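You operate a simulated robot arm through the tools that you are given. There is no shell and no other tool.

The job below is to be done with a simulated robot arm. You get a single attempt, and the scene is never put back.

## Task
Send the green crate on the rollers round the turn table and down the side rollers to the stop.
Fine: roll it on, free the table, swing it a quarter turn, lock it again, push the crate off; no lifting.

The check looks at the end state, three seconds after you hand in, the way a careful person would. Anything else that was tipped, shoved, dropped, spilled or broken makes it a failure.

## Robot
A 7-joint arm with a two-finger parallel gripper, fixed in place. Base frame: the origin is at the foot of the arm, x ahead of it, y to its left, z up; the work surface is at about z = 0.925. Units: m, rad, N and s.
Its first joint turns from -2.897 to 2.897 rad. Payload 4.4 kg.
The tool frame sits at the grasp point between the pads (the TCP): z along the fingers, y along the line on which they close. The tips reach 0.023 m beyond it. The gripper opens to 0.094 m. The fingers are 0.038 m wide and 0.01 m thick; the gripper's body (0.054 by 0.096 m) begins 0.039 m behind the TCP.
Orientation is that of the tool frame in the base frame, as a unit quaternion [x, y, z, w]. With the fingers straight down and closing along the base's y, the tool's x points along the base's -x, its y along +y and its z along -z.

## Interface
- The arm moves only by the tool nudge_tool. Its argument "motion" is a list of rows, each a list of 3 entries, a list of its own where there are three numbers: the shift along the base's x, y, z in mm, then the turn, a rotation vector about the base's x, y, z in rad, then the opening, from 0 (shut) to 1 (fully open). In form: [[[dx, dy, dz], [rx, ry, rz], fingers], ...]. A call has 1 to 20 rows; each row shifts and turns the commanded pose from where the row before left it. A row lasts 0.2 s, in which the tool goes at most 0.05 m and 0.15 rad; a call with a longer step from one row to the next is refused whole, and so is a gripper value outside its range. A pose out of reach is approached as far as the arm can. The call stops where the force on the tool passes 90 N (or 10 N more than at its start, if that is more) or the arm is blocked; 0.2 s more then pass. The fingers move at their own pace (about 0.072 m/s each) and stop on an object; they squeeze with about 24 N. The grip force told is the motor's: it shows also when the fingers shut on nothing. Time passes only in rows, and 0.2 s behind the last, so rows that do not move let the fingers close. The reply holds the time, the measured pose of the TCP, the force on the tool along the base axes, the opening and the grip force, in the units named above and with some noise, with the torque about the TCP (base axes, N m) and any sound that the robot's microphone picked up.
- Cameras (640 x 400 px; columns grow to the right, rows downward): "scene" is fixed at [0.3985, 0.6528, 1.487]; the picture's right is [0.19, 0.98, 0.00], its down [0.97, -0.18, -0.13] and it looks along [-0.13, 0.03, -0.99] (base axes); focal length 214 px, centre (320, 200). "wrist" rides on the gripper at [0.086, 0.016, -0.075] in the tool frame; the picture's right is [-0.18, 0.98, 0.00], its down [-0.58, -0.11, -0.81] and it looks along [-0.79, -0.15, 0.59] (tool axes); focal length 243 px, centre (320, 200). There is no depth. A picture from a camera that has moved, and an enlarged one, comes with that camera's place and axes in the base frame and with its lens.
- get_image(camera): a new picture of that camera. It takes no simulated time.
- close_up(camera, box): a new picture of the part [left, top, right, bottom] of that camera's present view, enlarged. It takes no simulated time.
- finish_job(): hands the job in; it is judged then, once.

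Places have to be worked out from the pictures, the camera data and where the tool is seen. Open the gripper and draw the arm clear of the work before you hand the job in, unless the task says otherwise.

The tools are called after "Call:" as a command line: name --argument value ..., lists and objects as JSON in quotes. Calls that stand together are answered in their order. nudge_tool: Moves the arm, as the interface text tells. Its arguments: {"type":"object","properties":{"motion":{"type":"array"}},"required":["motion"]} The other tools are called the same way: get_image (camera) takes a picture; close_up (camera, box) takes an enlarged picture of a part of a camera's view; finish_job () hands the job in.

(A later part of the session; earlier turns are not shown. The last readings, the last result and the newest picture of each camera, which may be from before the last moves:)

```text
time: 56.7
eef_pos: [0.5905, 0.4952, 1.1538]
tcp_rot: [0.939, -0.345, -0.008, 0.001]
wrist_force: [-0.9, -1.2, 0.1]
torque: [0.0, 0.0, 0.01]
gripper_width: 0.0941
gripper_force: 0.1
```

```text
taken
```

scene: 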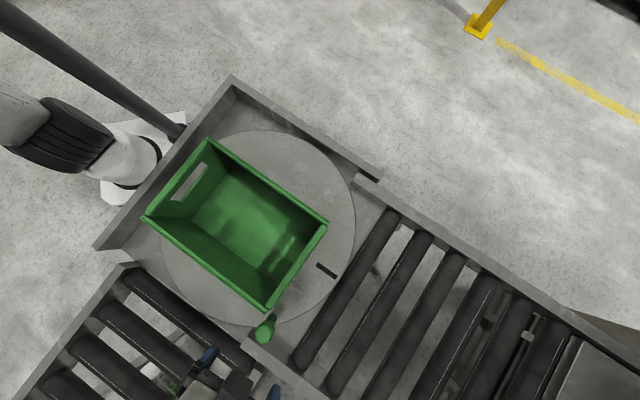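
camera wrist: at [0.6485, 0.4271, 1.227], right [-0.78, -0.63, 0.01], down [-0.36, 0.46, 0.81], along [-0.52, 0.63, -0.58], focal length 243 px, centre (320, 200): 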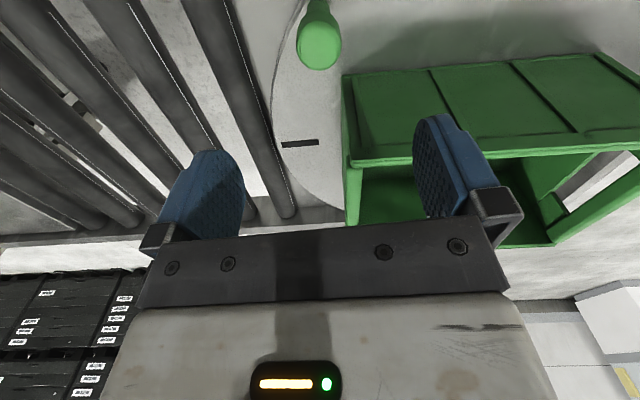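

The camera housing is now away from the crate and the post head is centred at about (0.591, 0.494). I'll descend in smaller steps.

Call:
nudge_tool --motion '[[[0, 0, -30], [0, 0, 0], 1], [[0, 0, -30], [0, 0, 0], 1], [[0, 0, -25], [0, 0, 0], 1], [[0, 0, -20], [0, 0, 0], 1], [[0, 0, -15], [0, 0, 0], 1], [[0, 0, -15], [0, 0, 0], 1], [[0, 0, -15], [0, 0, 0], 1]]'

Call:
get_image --camera "wrist"

Call:
close_up --camera "scene" --box '[200, 270, 360, 400]'

```text
time: 58.3
eef_pos: [0.5917, 0.4959, 1.0036]
tcp_rot: [0.938, -0.346, -0.008, 0.001]
wrist_force: [-0.6, -1.0, 0.0]
torque: [0.0, 0.01, 0.01]
gripper_width: 0.0939
gripper_force: 0.0
```

```text
taken
camera wrist: at [0.6483, 0.427, 1.0768], right [-0.78, -0.63, 0.01], down [-0.36, 0.46, 0.81], along [-0.52, 0.63, -0.58], focal length 243 px, centre (320, 200)
```

wrist: 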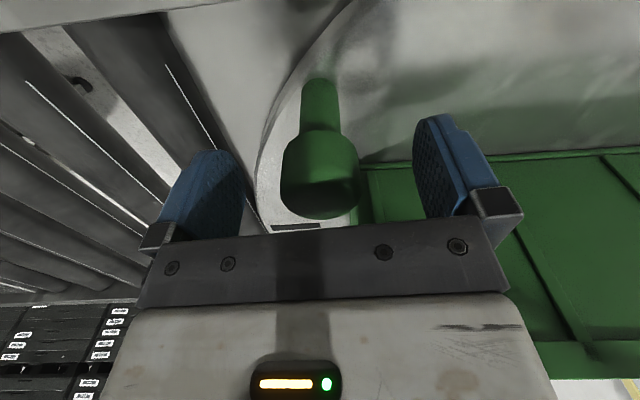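

```text
3.08 times, centred on (280, 335) of scene
camera zoom: at [0.3985, 0.6528, 1.487], right [0.19, 0.98, 0.0], down [0.97, -0.18, -0.13], along [-0.13, 0.03, -0.99], focal length 660 px, centre (443, -215)
```

zoom: 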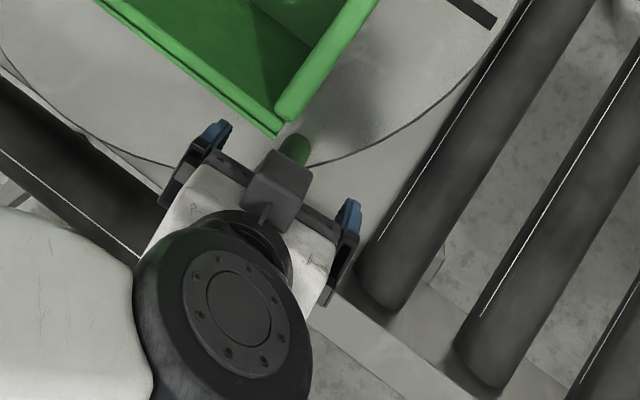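

The post sits between the fingers with clearance all round. I'll narrow the fingers to a loose cage around it, then push gently clockwise (toward −y) about 0.2 rad to see if the table turns.

Call:
nudge_tool --motion '[[[0, 0, 0], [0, 0, 0], 0.5], [[0, 0, 0], [0, 0, 0], 0.5], [[0, 0, 0], [0, 0, 0], 0.5], [[-0.2, -4, 0], [0, 0, 0], 0.5], [[-0.4, -8, 0], [0, 0, 0], 0.5], [[-1, -11.8, 0], [0, 0, 0], 0.5], [[-1.7, -11.7, 0], [0, 0, 0], 0.5]]'

Call:
get_image --camera "scene"

Call:
get_image --camera "wrist"

```text
time: 59.9
eef_pos: [0.5869, 0.4598, 1.0026]
tcp_rot: [0.939, -0.345, -0.008, 0.002]
wrist_force: [0.0, -0.4, 0.3]
torque: [0.01, 0.01, 0.02]
gripper_width: 0.0474
gripper_force: 0.1
```

```text
taken
```

scene: 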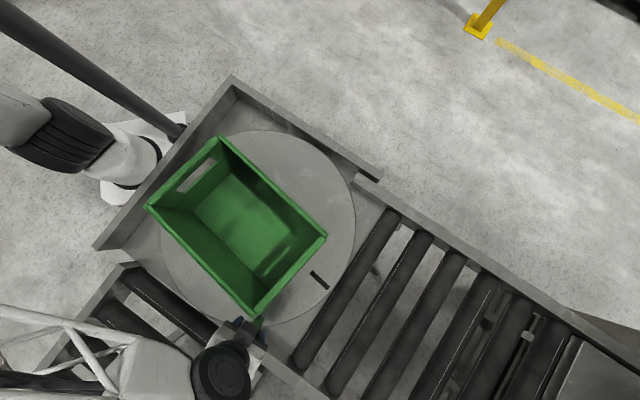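

```text
taken
camera wrist: at [0.6448, 0.391, 1.0765], right [-0.78, -0.63, 0.01], down [-0.36, 0.46, 0.81], along [-0.52, 0.63, -0.58], focal length 243 px, centre (320, 200)
```

wrist: 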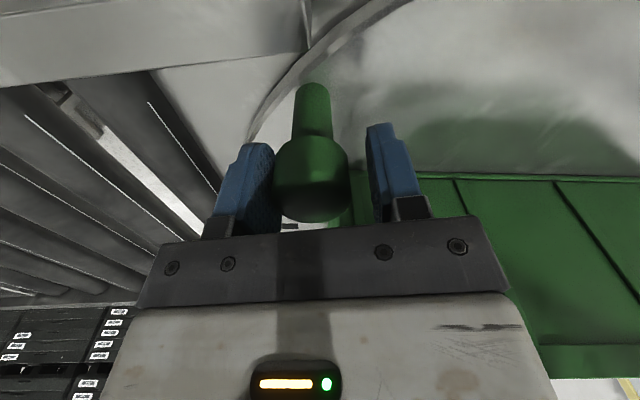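

The table turns freely with almost no force, and the crate rides along with it. I'll continue the arc clockwise to about 40°.

Call:
nudge_tool --motion '[[[-2.7, -13.7, 0], [0, 0, 0], 0.5], [[-3.5, -13.5, 0], [0, 0, 0], 0.5], [[-4.4, -13.3, 0], [0, 0, 0], 0.5], [[-5.1, -13.0, 0], [0, 0, 0], 0.5], [[-5.8, -12.6, 0], [0, 0, 0], 0.5], [[-6.6, -12.3, 0], [0, 0, 0], 0.5], [[-7.3, -11.9, 0], [0, 0, 0], 0.5], [[-7.9, -11.5, 0], [0, 0, 0], 0.5], [[-6, -7.5, 0], [0, 0, 0], 0.5]]'

Call:
get_image --camera "scene"

Call:
get_image --camera "wrist"

```text
time: 61.9
eef_pos: [0.5391, 0.3501, 1.0024]
tcp_rot: [0.938, -0.346, -0.008, 0.001]
wrist_force: [0.3, 1.0, 1.1]
torque: [0.01, 0.0, 0.02]
gripper_width: 0.0471
gripper_force: 0.1
```

```text
taken
```

scene: 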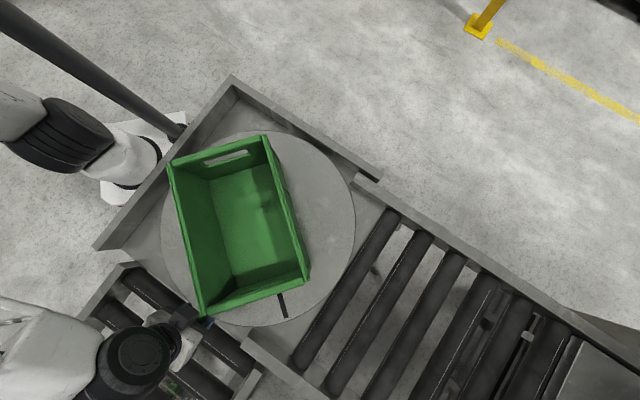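

```text
taken
camera wrist: at [0.5959, 0.2819, 1.0766], right [-0.78, -0.63, 0.01], down [-0.36, 0.46, 0.81], along [-0.52, 0.63, -0.58], focal length 243 px, centre (320, 200)
```

wrist: 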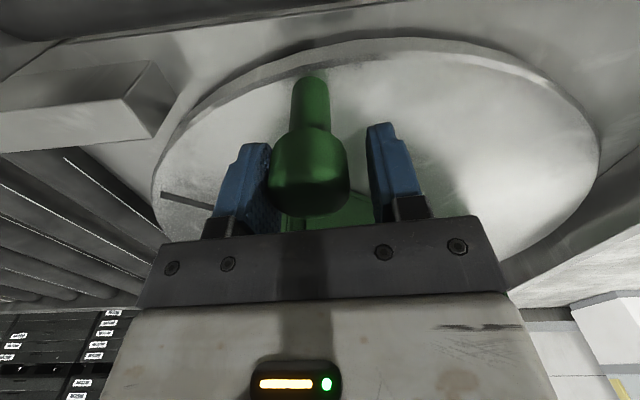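

Now at about 40°, with the crate riding steadily. I'll continue the arc to about 65°, turning the gripper with the table.

Call:
nudge_tool --motion '[[[-9.2, -10.8, 0], [0, 0, -0.06], 0.5], [[-9.9, -10.2, 0], [0, 0, -0.06], 0.5], [[-10.4, -9.6, 0], [0, 0, -0.06], 0.5], [[-11.1, -9.0, 0], [0, 0, -0.06], 0.5], [[-11.5, -8.2, 0], [0, 0, -0.06], 0.5], [[-12.0, -7.6, 0], [0, 0, -0.06], 0.5], [[-12.5, -6.8, 0], [0, 0, -0.06], 0.5]]'

Call:
get_image --camera "scene"

Call:
get_image --camera "wrist"

```text
time: 63.5
eef_pos: [0.4628, 0.2874, 1.0028]
tcp_rot: [0.846, -0.533, -0.009, 0.0]
wrist_force: [-0.2, 0.3, -0.6]
torque: [0.02, 0.03, 0.01]
gripper_width: 0.0469
gripper_force: 0.1
```

```text
taken
```

scene: 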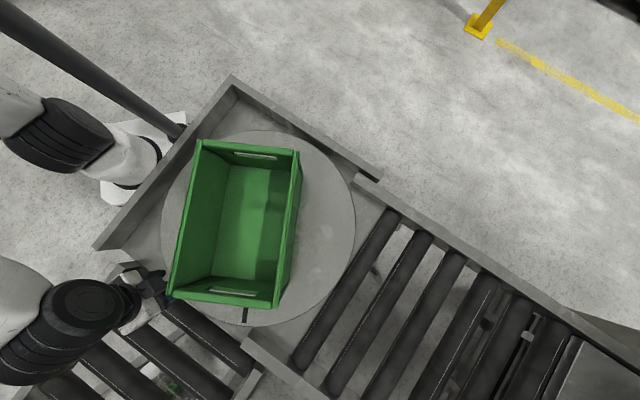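

```text
taken
camera wrist: at [0.4862, 0.2026, 1.0762], right [-0.97, -0.26, 0.01], down [-0.14, 0.56, 0.81], along [-0.21, 0.78, -0.58], focal length 243 px, centre (320, 200)
```

wrist: 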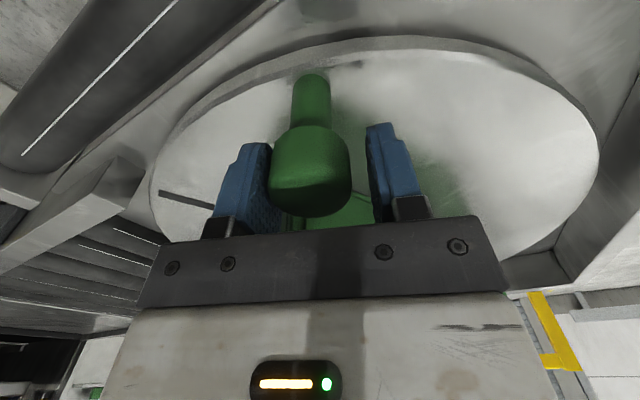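

About 63° now, all smooth. I'll continue toward 86°, slowing at the end.

Call:
nudge_tool --motion '[[[-12.8, -6.1, 0], [0, 0, -0.06], 0.5], [[-13.2, -5.3, 0], [0, 0, -0.06], 0.5], [[-13.5, -4.5, 0], [0, 0, -0.06], 0.5], [[-13.7, -3.7, 0], [0, 0, -0.06], 0.5], [[-13.9, -2.8, 0], [0, 0, -0.06], 0.5], [[-10, -1.4, 0], [0, 0, -0.04], 0.5], [[-7, -0.8, 0], [0, 0, -0.03], 0.5]]'

Call:
get_image --camera "scene"

Call:
get_image --camera "wrist"

```text
time: 65.1
eef_pos: [0.3769, 0.2654, 1.0034]
tcp_rot: [0.733, -0.68, -0.008, -0.003]
wrist_force: [0.5, 0.6, -0.6]
torque: [-0.04, 0.0, 0.02]
gripper_width: 0.0472
gripper_force: 0.7
```

```text
taken
```

scene: 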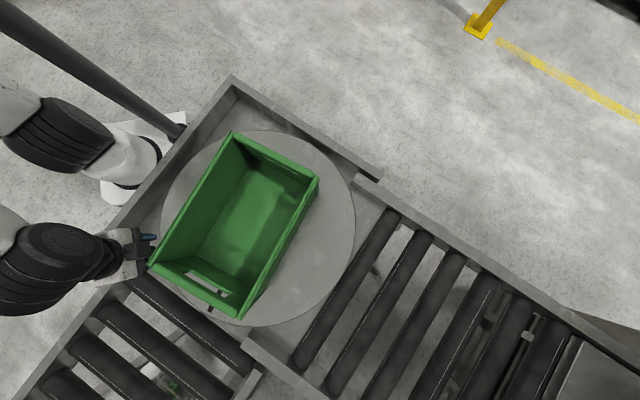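

```text
taken
camera wrist: at [0.3693, 0.1758, 1.077], right [-0.99, 0.11, 0.01], down [0.07, 0.58, 0.81], along [0.08, 0.81, -0.58], focal length 243 px, centre (320, 200)
```

wrist: 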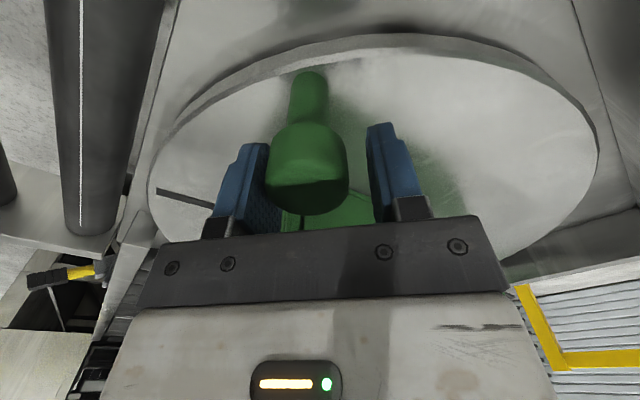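

About 82° now. I'll close firmly on the post so the fingers centre it, then bring it the last few degrees.

Call:
nudge_tool --motion '[[[0, 0, 0], [0, 0, 0], 0.3], [[0, 0, 0], [0, 0, 0], 0.3], [[0, 0, 0], [0, 0, 0], 0.3]]'

```text
time: 65.9
eef_pos: [0.3779, 0.2631, 1.003]
tcp_rot: [0.733, -0.68, -0.007, -0.002]
wrist_force: [-1.5, -4.3, 5.0]
torque: [0.07, -1.14, 0.04]
gripper_width: 0.0375
gripper_force: 45.2
```

The post is gripped and centred at (0.378, 0.263). I'll move it the last 7° along the arc to about (0.349, 0.263).

Call:
nudge_tool --motion '[[[-8, -0.5, 0], [0, 0, -0.034], 0.3], [[-8, -0.3, 0], [0, 0, -0.034], 0.3], [[-8, 0, 0], [0, 0, -0.034], 0.3], [[-5.2, 0.2, 0], [0, 0, -0.022], 0.3], [[0, 0, 0], [0, 0, 0], 0.3]]'

Call:
get_image --camera "scene"

Call:
close_up --camera "scene" --box '[130, 120, 360, 340]'

Call:
get_image --camera "wrist"

```text
time: 66.9
eef_pos: [0.3539, 0.2637, 1.0043]
tcp_rot: [-0.69, 0.723, 0.006, 0.005]
wrist_force: [23.4, -8.1, -6.4]
torque: [0.04, -0.31, -0.08]
gripper_width: 0.0388
gripper_force: 11.6
stopped in row 5: the force on the tool passed its limit at 98 N (the readings are from after the stop); the commanded pose is now the measured one
```

```text
taken
```

scene: 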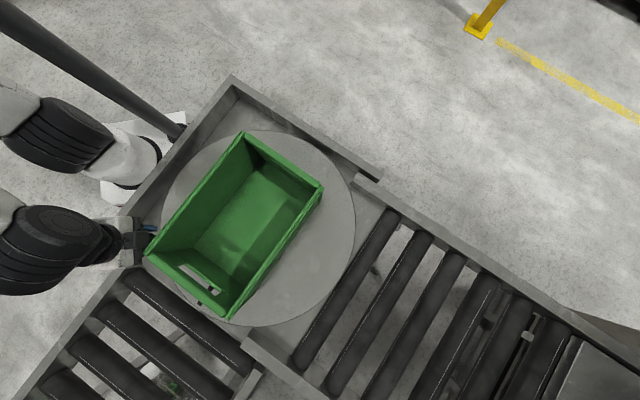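

```text
1.82 times, centred on (245, 230) of scene
camera zoom: at [0.3985, 0.6528, 1.487], right [0.19, 0.98, 0.0], down [0.97, -0.18, -0.13], along [-0.13, 0.03, -0.99], focal length 390 px, centre (456, 146)
```

zoom: 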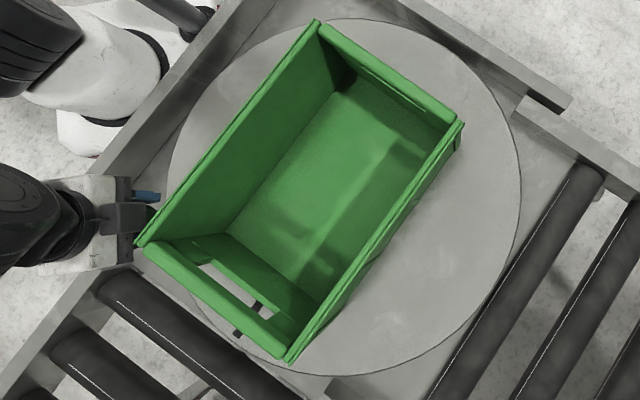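

```text
taken
camera wrist: at [0.3336, 0.1769, 1.0774], right [-0.97, 0.23, 0.01], down [0.14, 0.56, 0.81], along [0.18, 0.79, -0.58], focal length 243 px, centre (320, 200)
```

wrist: 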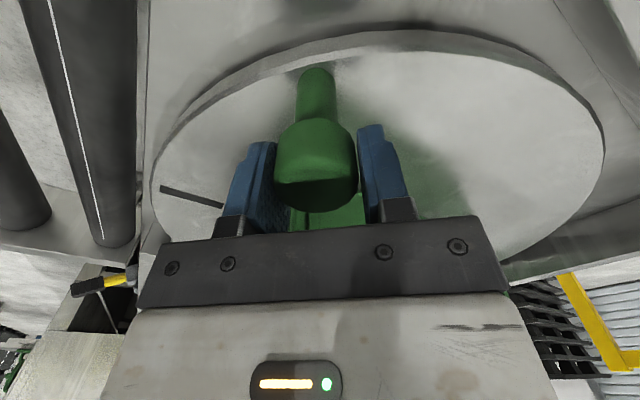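

The table hit its end stop at a quarter turn: the crate's long axis went from about 44° to about −46°, so it has turned 90° and stays centred. I'll open and rise straight up off the post.

Call:
nudge_tool --motion '[[[0, 0, 0], [0, 0, 0], 0.6], [[0, 0, 0], [0, 0, 0], 1], [[0, 0, 0], [0, 0, 0], 1], [[0, 0, 30], [0, 0, 0], 1], [[0, 0, 45], [0, 0, 0], 1], [[0, 0, 45], [0, 0, 0], 1], [[0, 0, 30], [0, 0, 0], 1]]'

Call:
get_image --camera "scene"

Call:
get_image --camera "wrist"

```text
time: 68.5
eef_pos: [0.3521, 0.2639, 1.1537]
tcp_rot: [-0.691, 0.723, 0.006, 0.004]
wrist_force: [0.0, -0.4, -1.2]
torque: [0.02, 0.02, 0.0]
gripper_width: 0.094
gripper_force: 0.1
```

```text
taken
```

scene: 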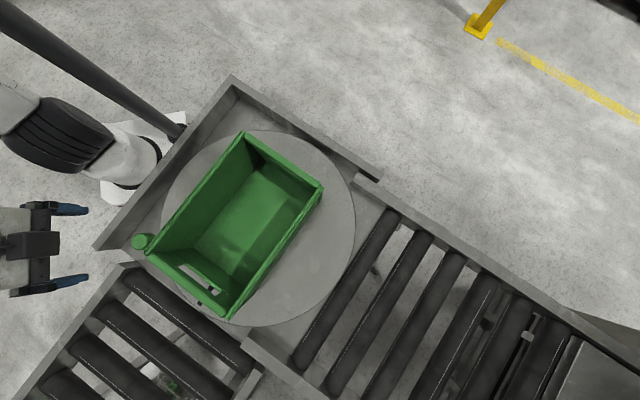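

```text
taken
camera wrist: at [0.3325, 0.1777, 1.2276], right [-0.97, 0.23, 0.01], down [0.14, 0.56, 0.81], along [0.18, 0.79, -0.58], focal length 243 px, centre (320, 200)
```

wrist: 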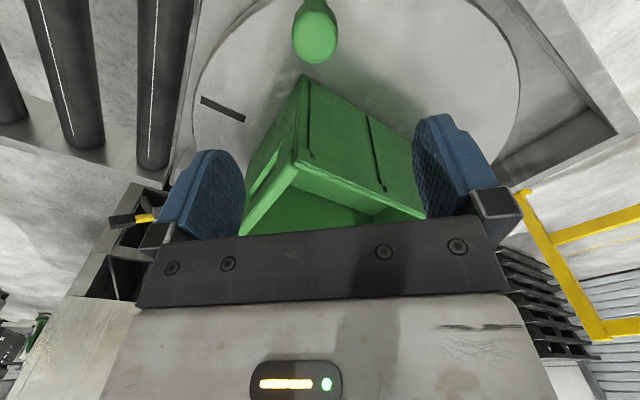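

The table sits at the quarter-turn stop with the mark now facing the side rollers. Next I'll lock it: travel high to above the lever, turning and tilting the tool as before.

Call:
nudge_tool --motion '[[[40, 18, 0], [0, 0, 0.14], 1], [[42, 18, 0], [0, 0, 0.14], 1], [[42, 18, 0], [0, 0, 0.14], 1], [[42, 18, 0], [0, 0, 0.14], 1], [[42, 18, 0], [0, 0, 0.14], 1], [[42, 18, 0], [0, 0, 0.14], 1], [[42, 18, 0], [0, 0, 0], 1], [[42, 18, 0], [0, 0, 0], 1], [[42, 18, 0], [0, 0, 0], 1], [[42, 22, 0], [0, 0, 0], 1], [[42, 24, 0], [0, 0, 0], 1], [[20, 24, -10], [0.08, -0.08, 0], 1], [[20, 24, -10], [0.08, -0.08, 0], 1], [[25, 20, -20], [0.0875, -0.0875, 0], 1]]'

Call:
get_image --camera "wrist"

Call:
get_image --camera "scene"

```text
time: 71.5
eef_pos: [0.8763, 0.5393, 1.1158]
tcp_rot: [0.912, -0.371, 0.061, -0.162]
wrist_force: [0.3, 0.4, 0.6]
torque: [-0.02, 0.02, 0.0]
gripper_width: 0.094
gripper_force: 0.0
```

```text
taken
camera wrist: at [0.9123, 0.4499, 1.1796], right [-0.78, -0.53, -0.33], down [-0.53, 0.28, 0.8], along [-0.33, 0.8, -0.5], focal length 243 px, centre (320, 200)
```

wrist: 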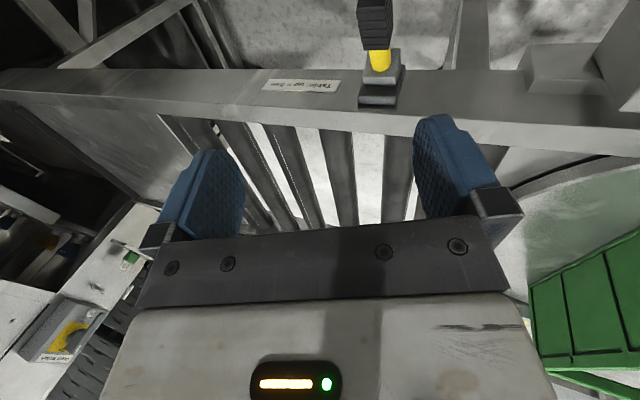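

```text
taken
```

scene: 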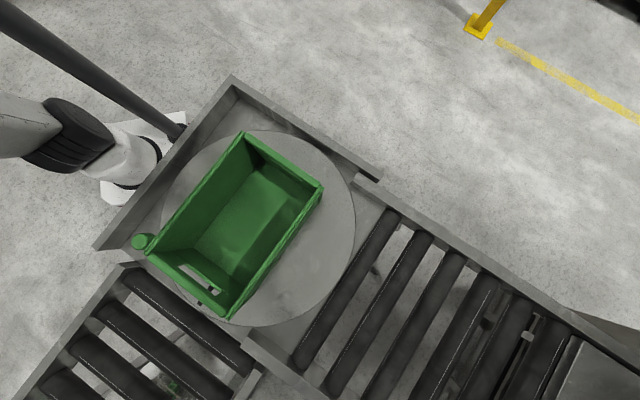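

The lever is still up and the tool is lined up over it. I'll close the fingers and come down to just above the grip.

Call:
nudge_tool --motion '[[[3, 3, -20], [0, 0, 0], 0], [[0, 0, -30], [0, 0, 0], 0], [[0, 0, -30], [0, 0, 0], 0], [[0, 0, -25], [0, 0, 0], 0], [[0, 0, 0], [0, 0, 0], 0]]'

Call:
get_image --camera "wrist"

Call:
close_up --camera "wrist" --box '[220, 40, 460, 240]'

```text
time: 72.7
eef_pos: [0.8794, 0.5407, 1.008]
tcp_rot: [0.912, -0.372, 0.06, -0.163]
wrist_force: [-0.5, -0.7, 0.7]
torque: [0.03, -0.02, 0.01]
gripper_width: 0.0
gripper_force: 23.5
```

```text
taken
camera wrist: at [0.9153, 0.4517, 1.0725], right [-0.78, -0.53, -0.33], down [-0.53, 0.28, 0.8], along [-0.33, 0.8, -0.5], focal length 243 px, centre (320, 200)
```

wrist: 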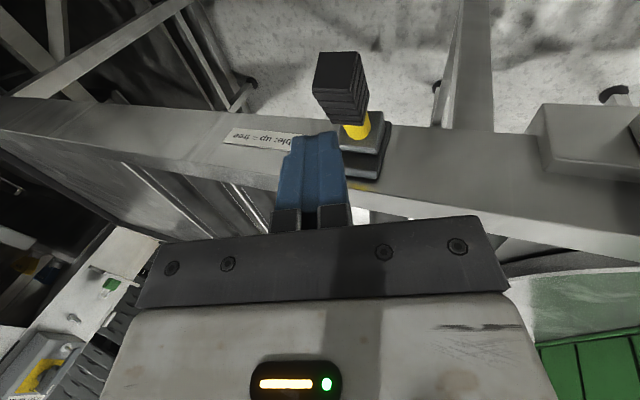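

```text
2.00 times, centred on (340, 140) of wrist
camera zoom: at [0.9153, 0.4517, 1.0725], right [-0.78, -0.53, -0.33], down [-0.53, 0.28, 0.8], along [-0.33, 0.8, -0.5], focal length 485 px, centre (280, 320)
```

zoom: 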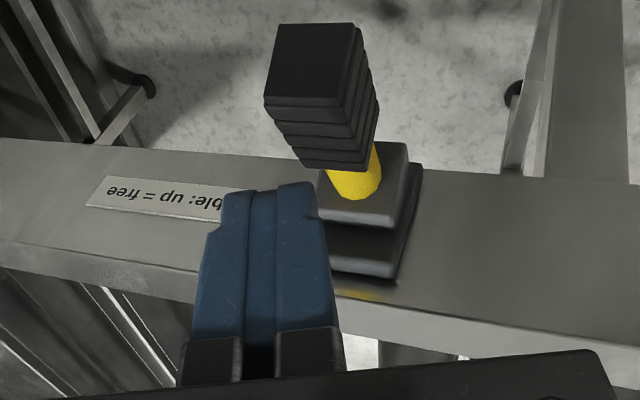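

The closed fingertips are just above the raised grip, about 4–5 mm off its centre-line. I'll correct that and push down in small steps, watching the force.

Call:
nudge_tool --motion '[[[-2.8, -2.8, -10], [0, 0, 0], 0], [[0, 0, -10], [0, 0, 0], 0], [[0, 0, -6], [0, 0, 0], 0], [[0, 0, -6], [0, 0, 0], 0], [[0, 0, -6], [0, 0, 0], 0]]'

Call:
close_up --camera "wrist" --box '[220, 40, 460, 240]'

```text
time: 73.9
eef_pos: [0.8779, 0.5408, 0.97]
tcp_rot: [0.912, -0.371, 0.06, -0.162]
wrist_force: [-5.4, 0.6, 0.2]
torque: [0.05, 0.13, 0.02]
gripper_width: 0.0001
gripper_force: 23.6
```

```text
2.00 times, centred on (340, 140) of wrist
camera zoom: at [0.9119, 0.4502, 1.0339], right [-0.78, -0.53, -0.33], down [-0.53, 0.28, 0.8], along [-0.33, 0.8, -0.5], focal length 485 px, centre (280, 320)
```

zoom: 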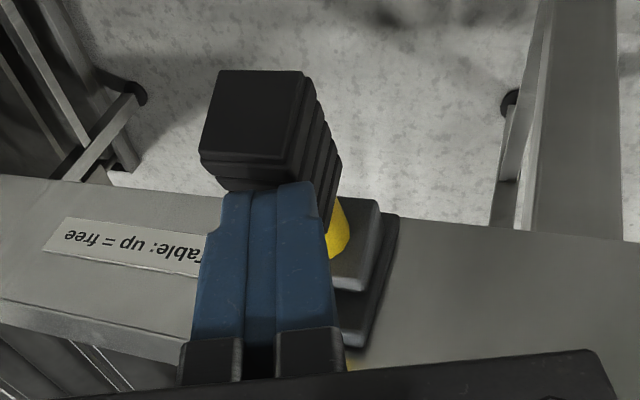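

There is only light contact so far, with the tip near z 0.948 and the grip end still raised. I'll continue pushing down gently.

Call:
nudge_tool --motion '[[[0, 0, -6], [0, 0, 0], 0], [[0, 0, -6], [0, 0, 0], 0]]'

Call:
close_up --camera "wrist" --box '[220, 40, 460, 240]'

```text
time: 74.5
eef_pos: [0.8768, 0.5397, 0.9581]
tcp_rot: [0.912, -0.371, 0.06, -0.161]
wrist_force: [-1.6, -0.2, 1.4]
torque: [-0.01, 0.0, 0.01]
gripper_width: 0.0
gripper_force: 24.4
```

```text
2.00 times, centred on (340, 140) of wrist
camera zoom: at [0.912, 0.4501, 1.0225], right [-0.78, -0.53, -0.33], down [-0.53, 0.28, 0.8], along [-0.33, 0.8, -0.5], focal length 485 px, centre (280, 320)
```

zoom: 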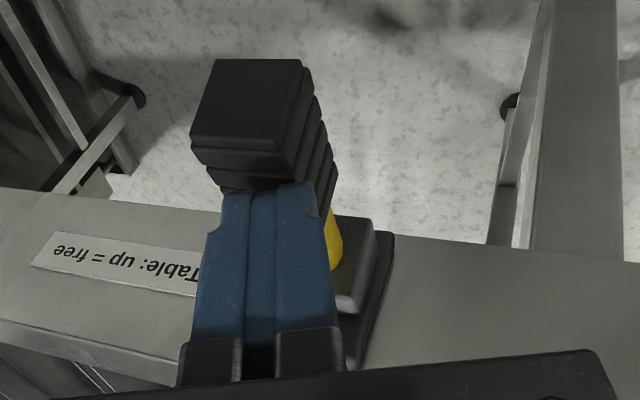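

The lever is coming down with the fingertips at very little force. I'll continue.

Call:
nudge_tool --motion '[[[0, 0, -7], [0, 0, 0], 0], [[0, 0, -7], [0, 0, 0], 0], [[0, 0, -7], [0, 0, 0], 0], [[0, 0, -7], [0, 0, 0], 0]]'

Call:
close_up --camera "wrist" --box '[220, 40, 460, 240]'

```text
time: 75.5
eef_pos: [0.879, 0.5398, 0.9306]
tcp_rot: [0.912, -0.372, 0.06, -0.162]
wrist_force: [-0.6, 0.1, 0.1]
torque: [-0.02, -0.01, 0.01]
gripper_width: 0.0
gripper_force: 23.9
```

```text
2.00 times, centred on (340, 140) of wrist
camera zoom: at [0.9125, 0.4499, 0.9941], right [-0.78, -0.53, -0.33], down [-0.53, 0.28, 0.8], along [-0.33, 0.8, -0.5], focal length 485 px, centre (280, 320)
```

zoom: 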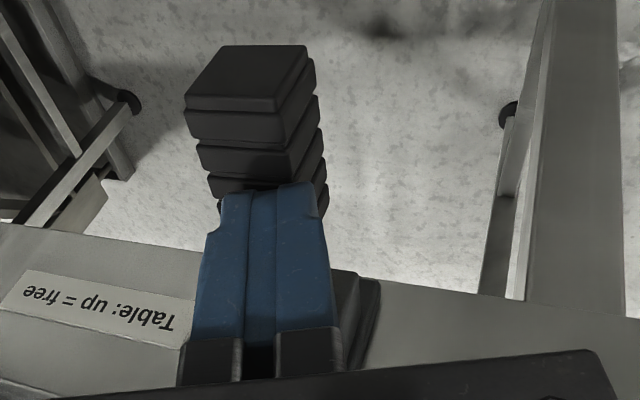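

The lever is nearly level now and still following smoothly. I'll keep pushing down toward its lower stop.

Call:
nudge_tool --motion '[[[0, 0, -7], [0, 0, 0], 0], [[0, 0, -7], [0, 0, 0], 0], [[0, 0, -7], [0, 0, 0], 0], [[0, 0, -5], [0, 0, 0], 0]]'

Call:
close_up --camera "wrist" --box '[220, 40, 460, 240]'

```text
time: 76.5
eef_pos: [0.8783, 0.5389, 0.9054]
tcp_rot: [0.912, -0.372, 0.06, -0.162]
wrist_force: [-2.8, -3.5, 9.6]
torque: [0.11, 0.15, 0.07]
gripper_width: 0.0
gripper_force: 24.3
```

```text
2.00 times, centred on (340, 140) of wrist
camera zoom: at [0.9127, 0.4495, 0.9698], right [-0.78, -0.53, -0.33], down [-0.53, 0.28, 0.8], along [-0.33, 0.8, -0.5], focal length 485 px, centre (280, 320)
```

zoom: 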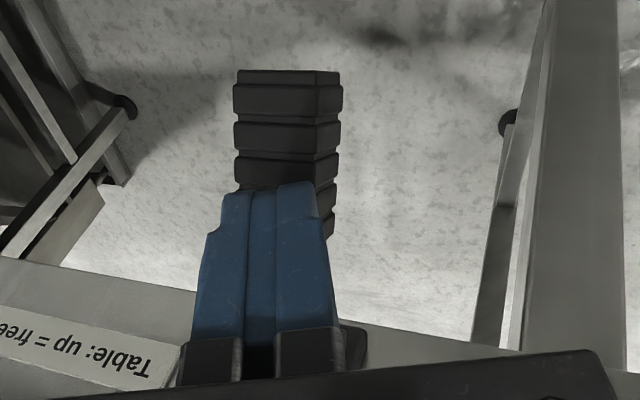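

A resistance of about 10 N appears with the tip at z≈0.884, near where the lower stop should be. I'll continue in 3 mm steps and watch.

Call:
nudge_tool --motion '[[[0, 0, -3], [0, 0, 0], 0], [[0, 0, -3], [0, 0, 0], 0]]'

Call:
close_up --camera "wrist" --box '[220, 40, 460, 240]'

```text
time: 77.1
eef_pos: [0.8786, 0.5392, 0.905]
tcp_rot: [0.912, -0.372, 0.062, -0.164]
wrist_force: [-18.8, -28.2, 61.5]
torque: [0.59, 1.04, 0.26]
gripper_width: 0.0
gripper_force: 23.8
```

```text
2.00 times, centred on (340, 140) of wrist
camera zoom: at [0.9134, 0.4493, 0.9686], right [-0.78, -0.53, -0.34], down [-0.53, 0.27, 0.8], along [-0.33, 0.8, -0.5], focal length 485 px, centre (280, 320)
```

zoom: 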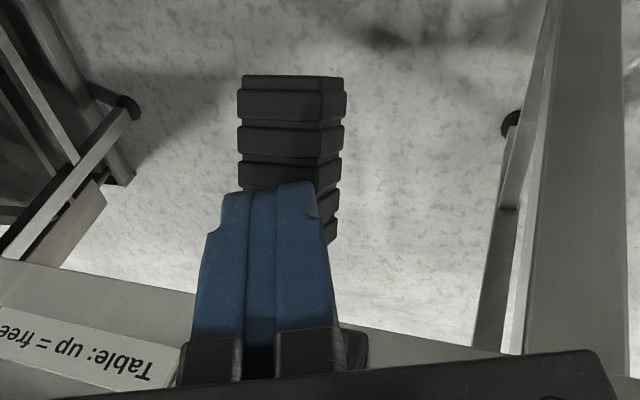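

A hard stop at 61 N: the tip height matches the lever's original "down" angle. I'll back off upward and compare the lever with its original locked position.

Call:
nudge_tool --motion '[[[0, 0, 6], [0, 0, 0], 0], [[0, 0, 30], [0, 0, 0], 0], [[0, 0, 40], [0, 0, 0], 1], [[0, 0, 40], [0, 0, 0], 1], [[0, 0, 40], [0, 0, 0], 1]]'

Call:
get_image --camera "wrist"

Call:
close_up --camera "wrist" --box '[260, 0, 460, 140]'

Call:
get_image --camera "scene"

```text
time: 78.3
eef_pos: [0.8776, 0.5393, 1.0537]
tcp_rot: [0.912, -0.371, 0.061, -0.161]
wrist_force: [0.4, -0.4, -0.1]
torque: [0.02, 0.0, -0.01]
gripper_width: 0.0941
gripper_force: 0.1
```

```text
taken
camera wrist: at [0.9126, 0.45, 1.1173], right [-0.78, -0.53, -0.33], down [-0.53, 0.28, 0.8], along [-0.33, 0.8, -0.5], focal length 243 px, centre (320, 200)
```

wrist: 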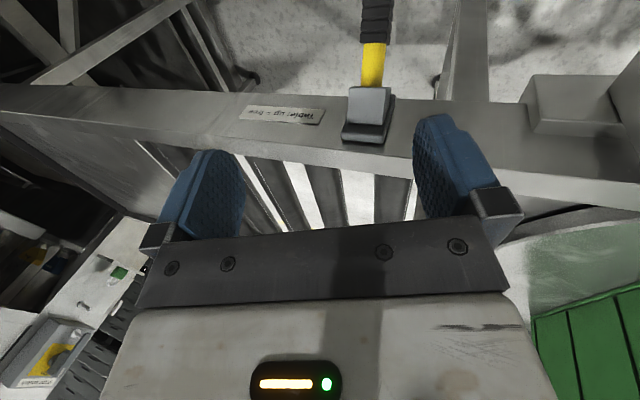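

```text
2.86 times, centred on (360, 70) of wrist
camera zoom: at [0.9126, 0.45, 1.1173], right [-0.78, -0.53, -0.33], down [-0.53, 0.28, 0.8], along [-0.33, 0.8, -0.5], focal length 693 px, centre (206, 571)
```

zoom: 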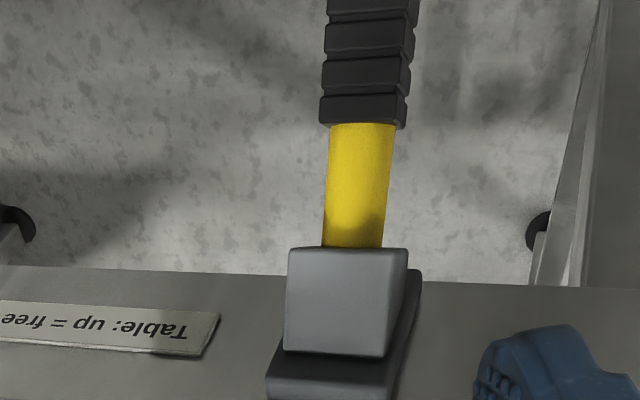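

```text
taken
```

scene: 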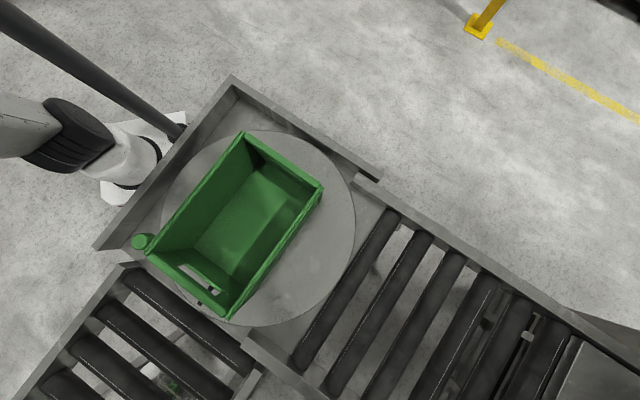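

The lever is back exactly at its original down angle, with the same hinge and joint positions. I'll level the tool and return to the post for a light test that the table is really locked.

Call:
nudge_tool --motion '[[[-20, -18, 40], [-0.08, 0.08, 0], 1], [[-20, -24, 35], [-0.08, 0.08, 0], 1], [[-20, -24, 25], [-0.0875, 0.0875, 0], 1], [[-42, -22, 0], [0, 0, 0], 1], [[-42, -20, 0], [0, 0, 0], 1], [[-42, -18, 0], [0, 0, 0], 1], [[-42, -18, 0], [0, 0, 0], 1], [[-42, -18, 0], [0, 0, 0], 1], [[-42, -18, 0], [0, 0, -0.14], 1], [[-42, -18, 0], [0, 0, -0.14], 1], [[-42, -18, 0], [0, 0, -0.14], 1], [[-42, -18, 0], [0, 0, -0.14], 1], [[-42, -18, 0], [0, 0, -0.14], 1], [[-42, -18, 0], [0, 0, -0.14], 1], [[-42, -5, 0], [0, 0, 0], 1]]'

Call:
get_image --camera "wrist"

Call:
get_image --camera "scene"

```text
time: 81.5
eef_pos: [0.313, 0.2649, 1.1544]
tcp_rot: [-0.691, 0.723, 0.006, 0.004]
wrist_force: [-0.5, 0.4, 0.5]
torque: [-0.03, 0.01, 0.02]
gripper_width: 0.0939
gripper_force: 0.1
```

```text
taken
camera wrist: at [0.2936, 0.1784, 1.2279], right [-0.97, 0.23, 0.01], down [0.14, 0.56, 0.81], along [0.18, 0.79, -0.58], focal length 243 px, centre (320, 200)
```

wrist: 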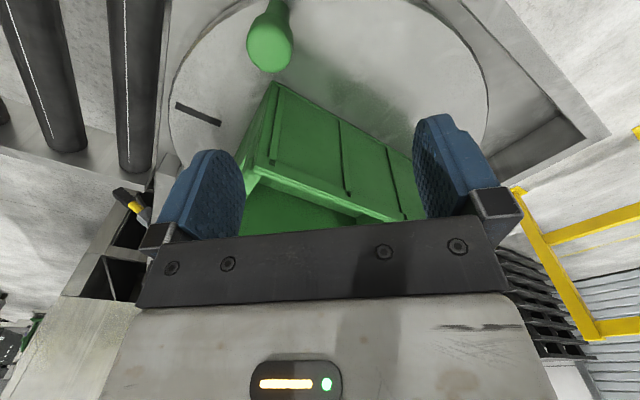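

```text
taken
```

scene: 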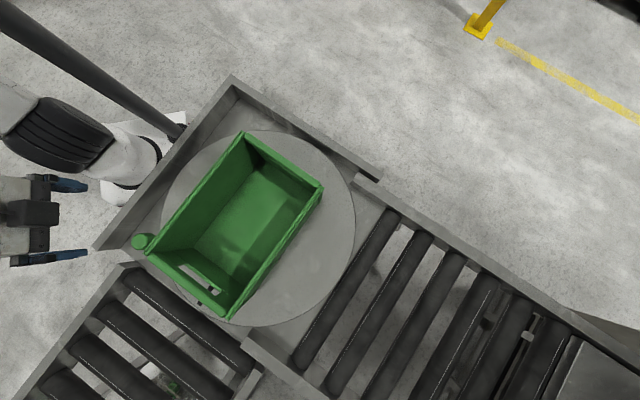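

I overshot in x by 4 cm; the post is at about (0.3535, 0.264). I'll move over it and descend in small steps.

Call:
nudge_tool --motion '[[[40, -1, -20], [0, 0, 0], 1], [[0, 0, -30], [0, 0, 0], 1], [[0, 0, -30], [0, 0, 0], 1], [[0, 0, -25], [0, 0, 0], 1], [[0, 0, -18], [0, 0, 0], 1], [[0, 0, -15], [0, 0, 0], 1], [[0, 0, -12], [0, 0, 0], 1]]'

Call:
get_image --camera "wrist"

```text
time: 83.1
eef_pos: [0.3534, 0.2633, 1.0047]
tcp_rot: [-0.691, 0.723, 0.006, 0.004]
wrist_force: [0.4, -0.3, -0.1]
torque: [-0.01, -0.01, 0.0]
gripper_width: 0.094
gripper_force: 0.0
```

```text
taken
camera wrist: at [0.3344, 0.1774, 1.0783], right [-0.97, 0.23, 0.01], down [0.14, 0.56, 0.81], along [0.18, 0.79, -0.58], focal length 243 px, centre (320, 200)
```

wrist: 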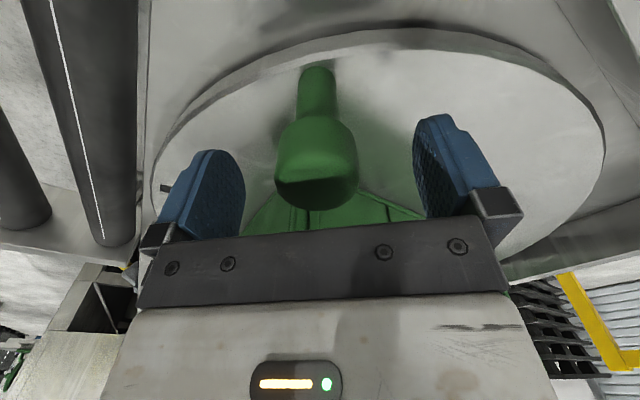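

In place around the post. I'll narrow the cage and nudge gently back (+x) in 1 mm steps; if the table is locked, force should build while the post stays put.

Call:
nudge_tool --motion '[[[0, 0, 0], [0, 0, 0], 0.45], [[0, 0, 0], [0, 0, 0], 0.45], [[0, 0, 0], [0, 0, 0], 0.45], [[2, 0, 0], [0, 0, 0], 0.45], [[1, 0, 0], [0, 0, 0], 0.45]]'

```text
time: 84.3
eef_pos: [0.3563, 0.2637, 1.0048]
tcp_rot: [-0.691, 0.723, 0.006, 0.003]
wrist_force: [-0.6, 0.4, -0.8]
torque: [-0.01, -0.04, 0.0]
gripper_width: 0.0427
gripper_force: 0.4
```

Call:
nudge_tool --motion '[[[1, 0, 0], [0, 0, 0], 0.45], [[1, 0, 0], [0, 0, 0], 0.45]]'

Call:
close_up --camera "wrist" --box '[200, 60, 440, 240]'

```text
time: 84.9
eef_pos: [0.3586, 0.2648, 1.005]
tcp_rot: [-0.69, 0.723, 0.006, 0.004]
wrist_force: [-8.3, -2.2, 1.6]
torque: [-0.02, -0.03, 0.0]
gripper_width: 0.046
gripper_force: 4.3
```

```text
2.22 times, centred on (320, 150) of wrist
camera zoom: at [0.339, 0.1772, 1.0781], right [-0.97, 0.23, 0.01], down [0.14, 0.56, 0.81], along [0.18, 0.79, -0.58], focal length 539 px, centre (320, 311)
```

zoom: 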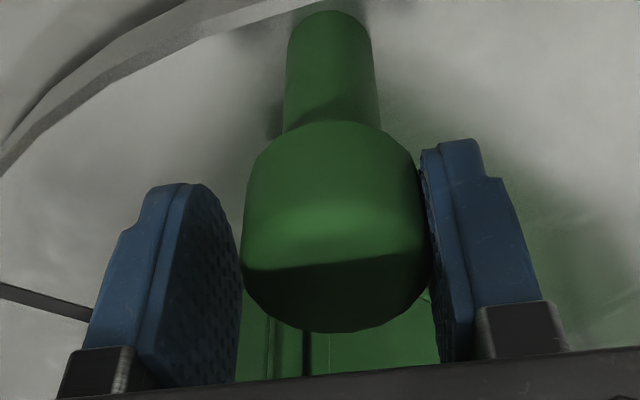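

The force is already 8 N with the post holding still; when free, the table moved at under 1 N. One more 2 mm to be sure.

Call:
nudge_tool --motion '[[[1, 0, 0], [0, 0, 0], 0.45], [[1, 0, 0], [0, 0, 0], 0.45]]'

Call:
get_image --camera "scene"

```text
time: 85.5
eef_pos: [0.3609, 0.2646, 1.0043]
tcp_rot: [-0.691, 0.723, 0.006, 0.004]
wrist_force: [-15.0, 4.2, -0.3]
torque: [-0.12, -0.12, -0.23]
gripper_width: 0.049
gripper_force: 7.1
```

```text
taken
```

scene: 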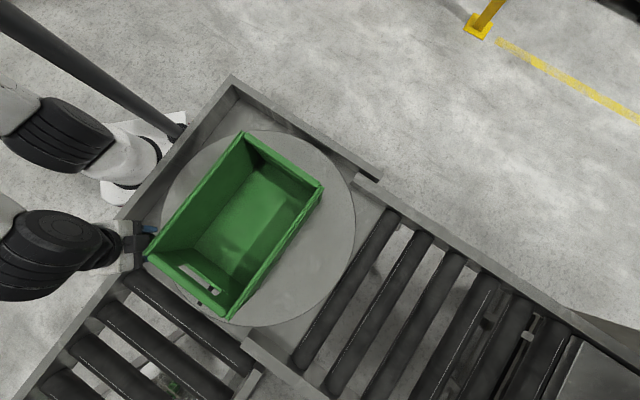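

15 N holds without movement, so the table is locked at the quarter turn. I'll back off, rise, and travel to the crate's trailing end on the far wall side, turning the gripper to close along the side-lane direction.

Call:
nudge_tool --motion '[[[-6, -0.5, 0], [0, 0, 0], 0.6], [[0, 0, 0], [0, 0, 0], 1], [[0, 0, 0], [0, 0, 0], 1], [[0, 0, 35], [0, 0, 0], 1], [[0, 0, 45], [0, 0, 0], 1], [[0, 0, 45], [0, 0, 0], 1], [[0, 0, 45], [0, 0, 0], 1], [[-11, 38, 0], [0, 0, -0.105], 1], [[-12, 38, 0], [0, 0, -0.105], 1], [[-12, 38, 0], [0, 0, -0.105], 1], [[-12, 38, 0], [0, 0, -0.105], 1], [[-12, 38, 0], [0, 0, -0.105], 1], [[-12, 38, 0], [0, 0, -0.105], 1], [[-12, 38, 0], [0, 0, -0.105], 1], [[-12, 38, 0], [0, 0, 0], 1], [[-12, 38, 0], [0, 0, 0], 1]]'

Call:
get_image --camera "wrist"

Call:
get_image --camera "scene"

```text
time: 88.9
eef_pos: [0.2476, 0.6054, 1.174]
tcp_rot: [-0.385, 0.923, 0.004, 0.006]
wrist_force: [0.9, -0.1, -0.2]
torque: [-0.02, 0.0, 0.0]
gripper_width: 0.0937
gripper_force: 0.1
```

```text
taken
camera wrist: at [0.175, 0.5542, 1.2487], right [-0.57, 0.82, 0.01], down [0.48, 0.33, 0.81], along [0.67, 0.46, -0.58], focal length 243 px, centre (320, 200)
```

wrist: 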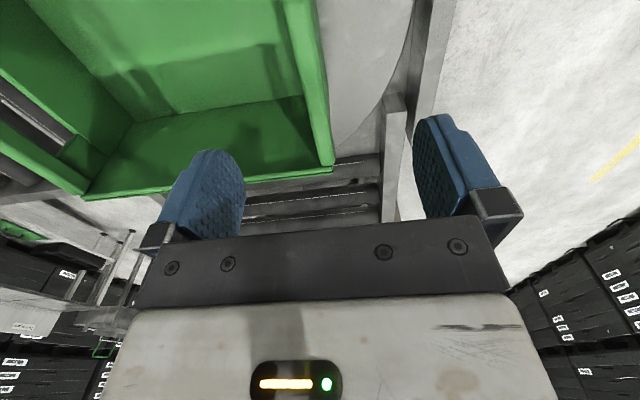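

```text
taken
```

scene: 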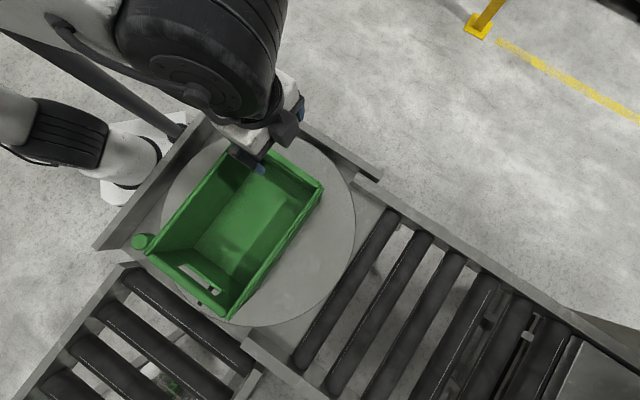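

The trailing rim is under the fingers, about 8 mm toward the lane from my midline. I'll correct that, trim the yaw by about 1.4°, and descend over the rim in small steps.

Call:
nudge_tool --motion '[[[5.7, -5.7, -20], [0, 0, -0.025], 1], [[0, 0, -30], [0, 0, 0], 1], [[0, 0, -25], [0, 0, 0], 1], [[0, 0, -20], [0, 0, 0], 1], [[0, 0, -15], [0, 0, 0], 1], [[0, 0, -12], [0, 0, 0], 1], [[0, 0, -7], [0, 0, 0], 1]]'

Call:
get_image --camera "wrist"

```text
time: 90.5
eef_pos: [0.2529, 0.5989, 1.0453]
tcp_rot: [-0.373, 0.928, 0.005, 0.007]
wrist_force: [0.1, -0.4, -0.2]
torque: [0.0, 0.03, -0.02]
gripper_width: 0.0939
gripper_force: 0.0
```

```text
taken
camera wrist: at [0.1793, 0.5507, 1.1187], right [-0.55, 0.84, 0.01], down [0.49, 0.31, 0.81], along [0.68, 0.45, -0.58], focal length 243 px, centre (320, 200)
```

wrist: 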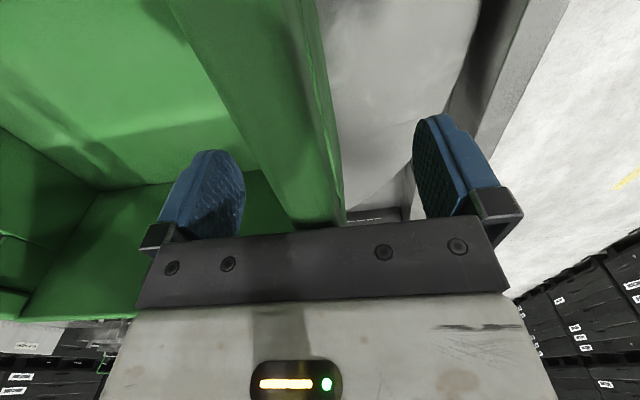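

The rim lies between the fingers with no contact elsewhere. I'll close on it.

Call:
nudge_tool --motion '[[[0, 0, 0], [0, 0, 0], 0.4], [[0, 0, 0], [0, 0, 0], 0], [[0, 0, 0], [0, 0, 0], 0], [[0, 0, 0], [0, 0, 0], 0]]'

Call:
get_image --camera "wrist"

Call:
get_image --camera "scene"

```text
time: 91.5
eef_pos: [0.2532, 0.6, 1.0452]
tcp_rot: [-0.373, 0.928, 0.005, 0.007]
wrist_force: [0.3, 0.7, 2.6]
torque: [-0.03, -0.13, 0.48]
gripper_width: 0.0158
gripper_force: 23.9
```

```text
taken
camera wrist: at [0.1794, 0.5508, 1.1187], right [-0.55, 0.84, 0.01], down [0.49, 0.31, 0.81], along [0.68, 0.45, -0.58], focal length 243 px, centre (320, 200)
```

wrist: 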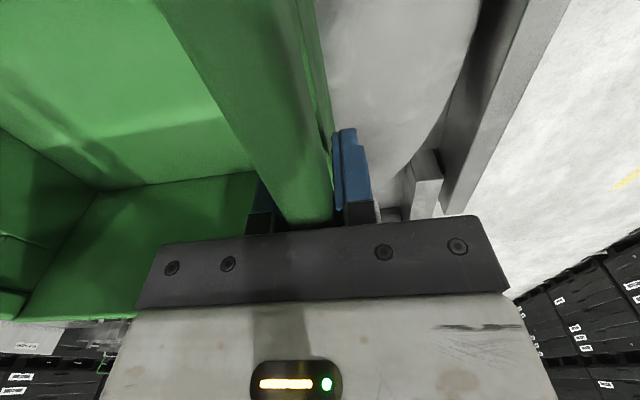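

```text
taken
```

scene: 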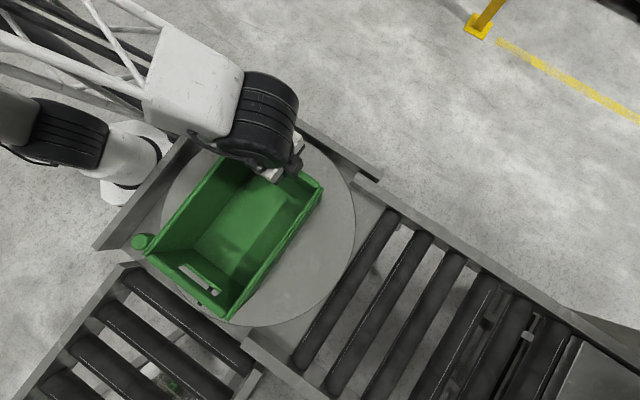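

The grip is firm on the trailing rim. The lane centre-line is e1≈0.603 and the stop's face is at about e2≈0.63, so the crate needs to travel about 0.58 m along (0.707, −0.707). I'll start gently.

Call:
nudge_tool --motion '[[[4, -4, 0], [0, 0, 0], 0], [[8, -8, 0], [0, 0, 0], 0], [[12, -12, 0], [0, 0, 0], 0], [[14, -14, 0], [0, 0, 0], 0], [[14, -14, 0], [0, 0, 0], 0], [[12, -12, 0], [0, 0, 0], 0]]'

Call:
get_image --camera "scene"

```text
time: 92.9
eef_pos: [0.3166, 0.5355, 1.0459]
tcp_rot: [-0.372, 0.928, 0.004, 0.006]
wrist_force: [-1.1, 1.8, -0.4]
torque: [0.24, -0.06, 0.06]
gripper_width: 0.0157
gripper_force: 24.6
```

```text
taken
```

scene: 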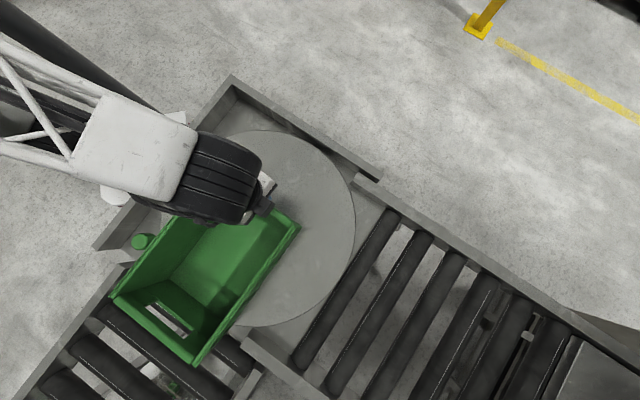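

The crate slides out straight with about 2 N, and clears the post by about 4 cm. I'll continue along the side lane.

Call:
nudge_tool --motion '[[[12, -11.8, 0], [0, 0, 0], 0], [[14.5, -14.3, 0], [0, 0, 0], 0], [[14.5, -14.3, 0], [0, 0, 0], 0], [[14.5, -14.3, 0], [0, 0, 0], 0], [[14.5, -14.3, 0], [0, 0, 0], 0], [[14.5, -14.3, 0], [0, 0, 0], 0], [[14.5, -14.3, 0], [0, 0, 0], 0], [[14.5, -14.3, 0], [0, 0, 0], 0], [[14.5, -14.3, 0], [0, 0, 0], 0], [[12, -11.8, 0], [0, 0, 0], 0]]'

Call:
get_image --camera "scene"

Call:
get_image --camera "wrist"

```text
time: 95.1
eef_pos: [0.458, 0.3973, 1.0444]
tcp_rot: [-0.372, 0.928, 0.004, 0.007]
wrist_force: [-0.9, -0.3, 0.0]
torque: [0.01, -0.16, -0.28]
gripper_width: 0.0159
gripper_force: 23.8
```

```text
taken
```

scene: 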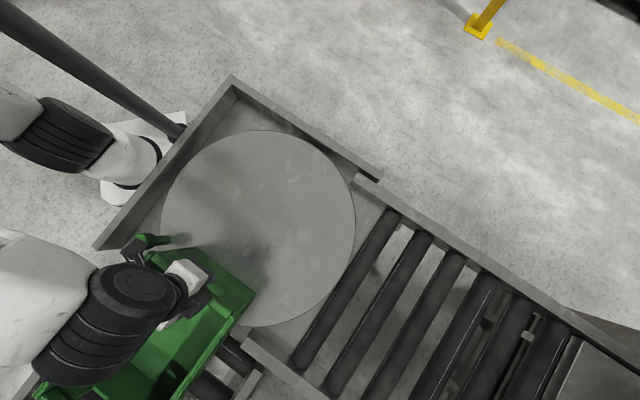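

```text
taken
camera wrist: at [0.3839, 0.3485, 1.1189], right [-0.55, 0.84, 0.01], down [0.49, 0.31, 0.81], along [0.68, 0.45, -0.58], focal length 243 px, centre (320, 200)
```

wrist: 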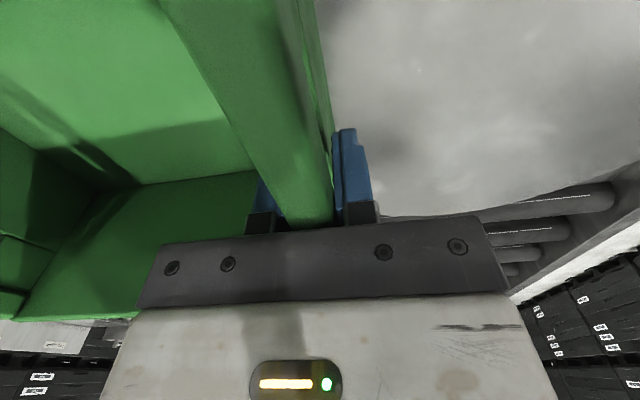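

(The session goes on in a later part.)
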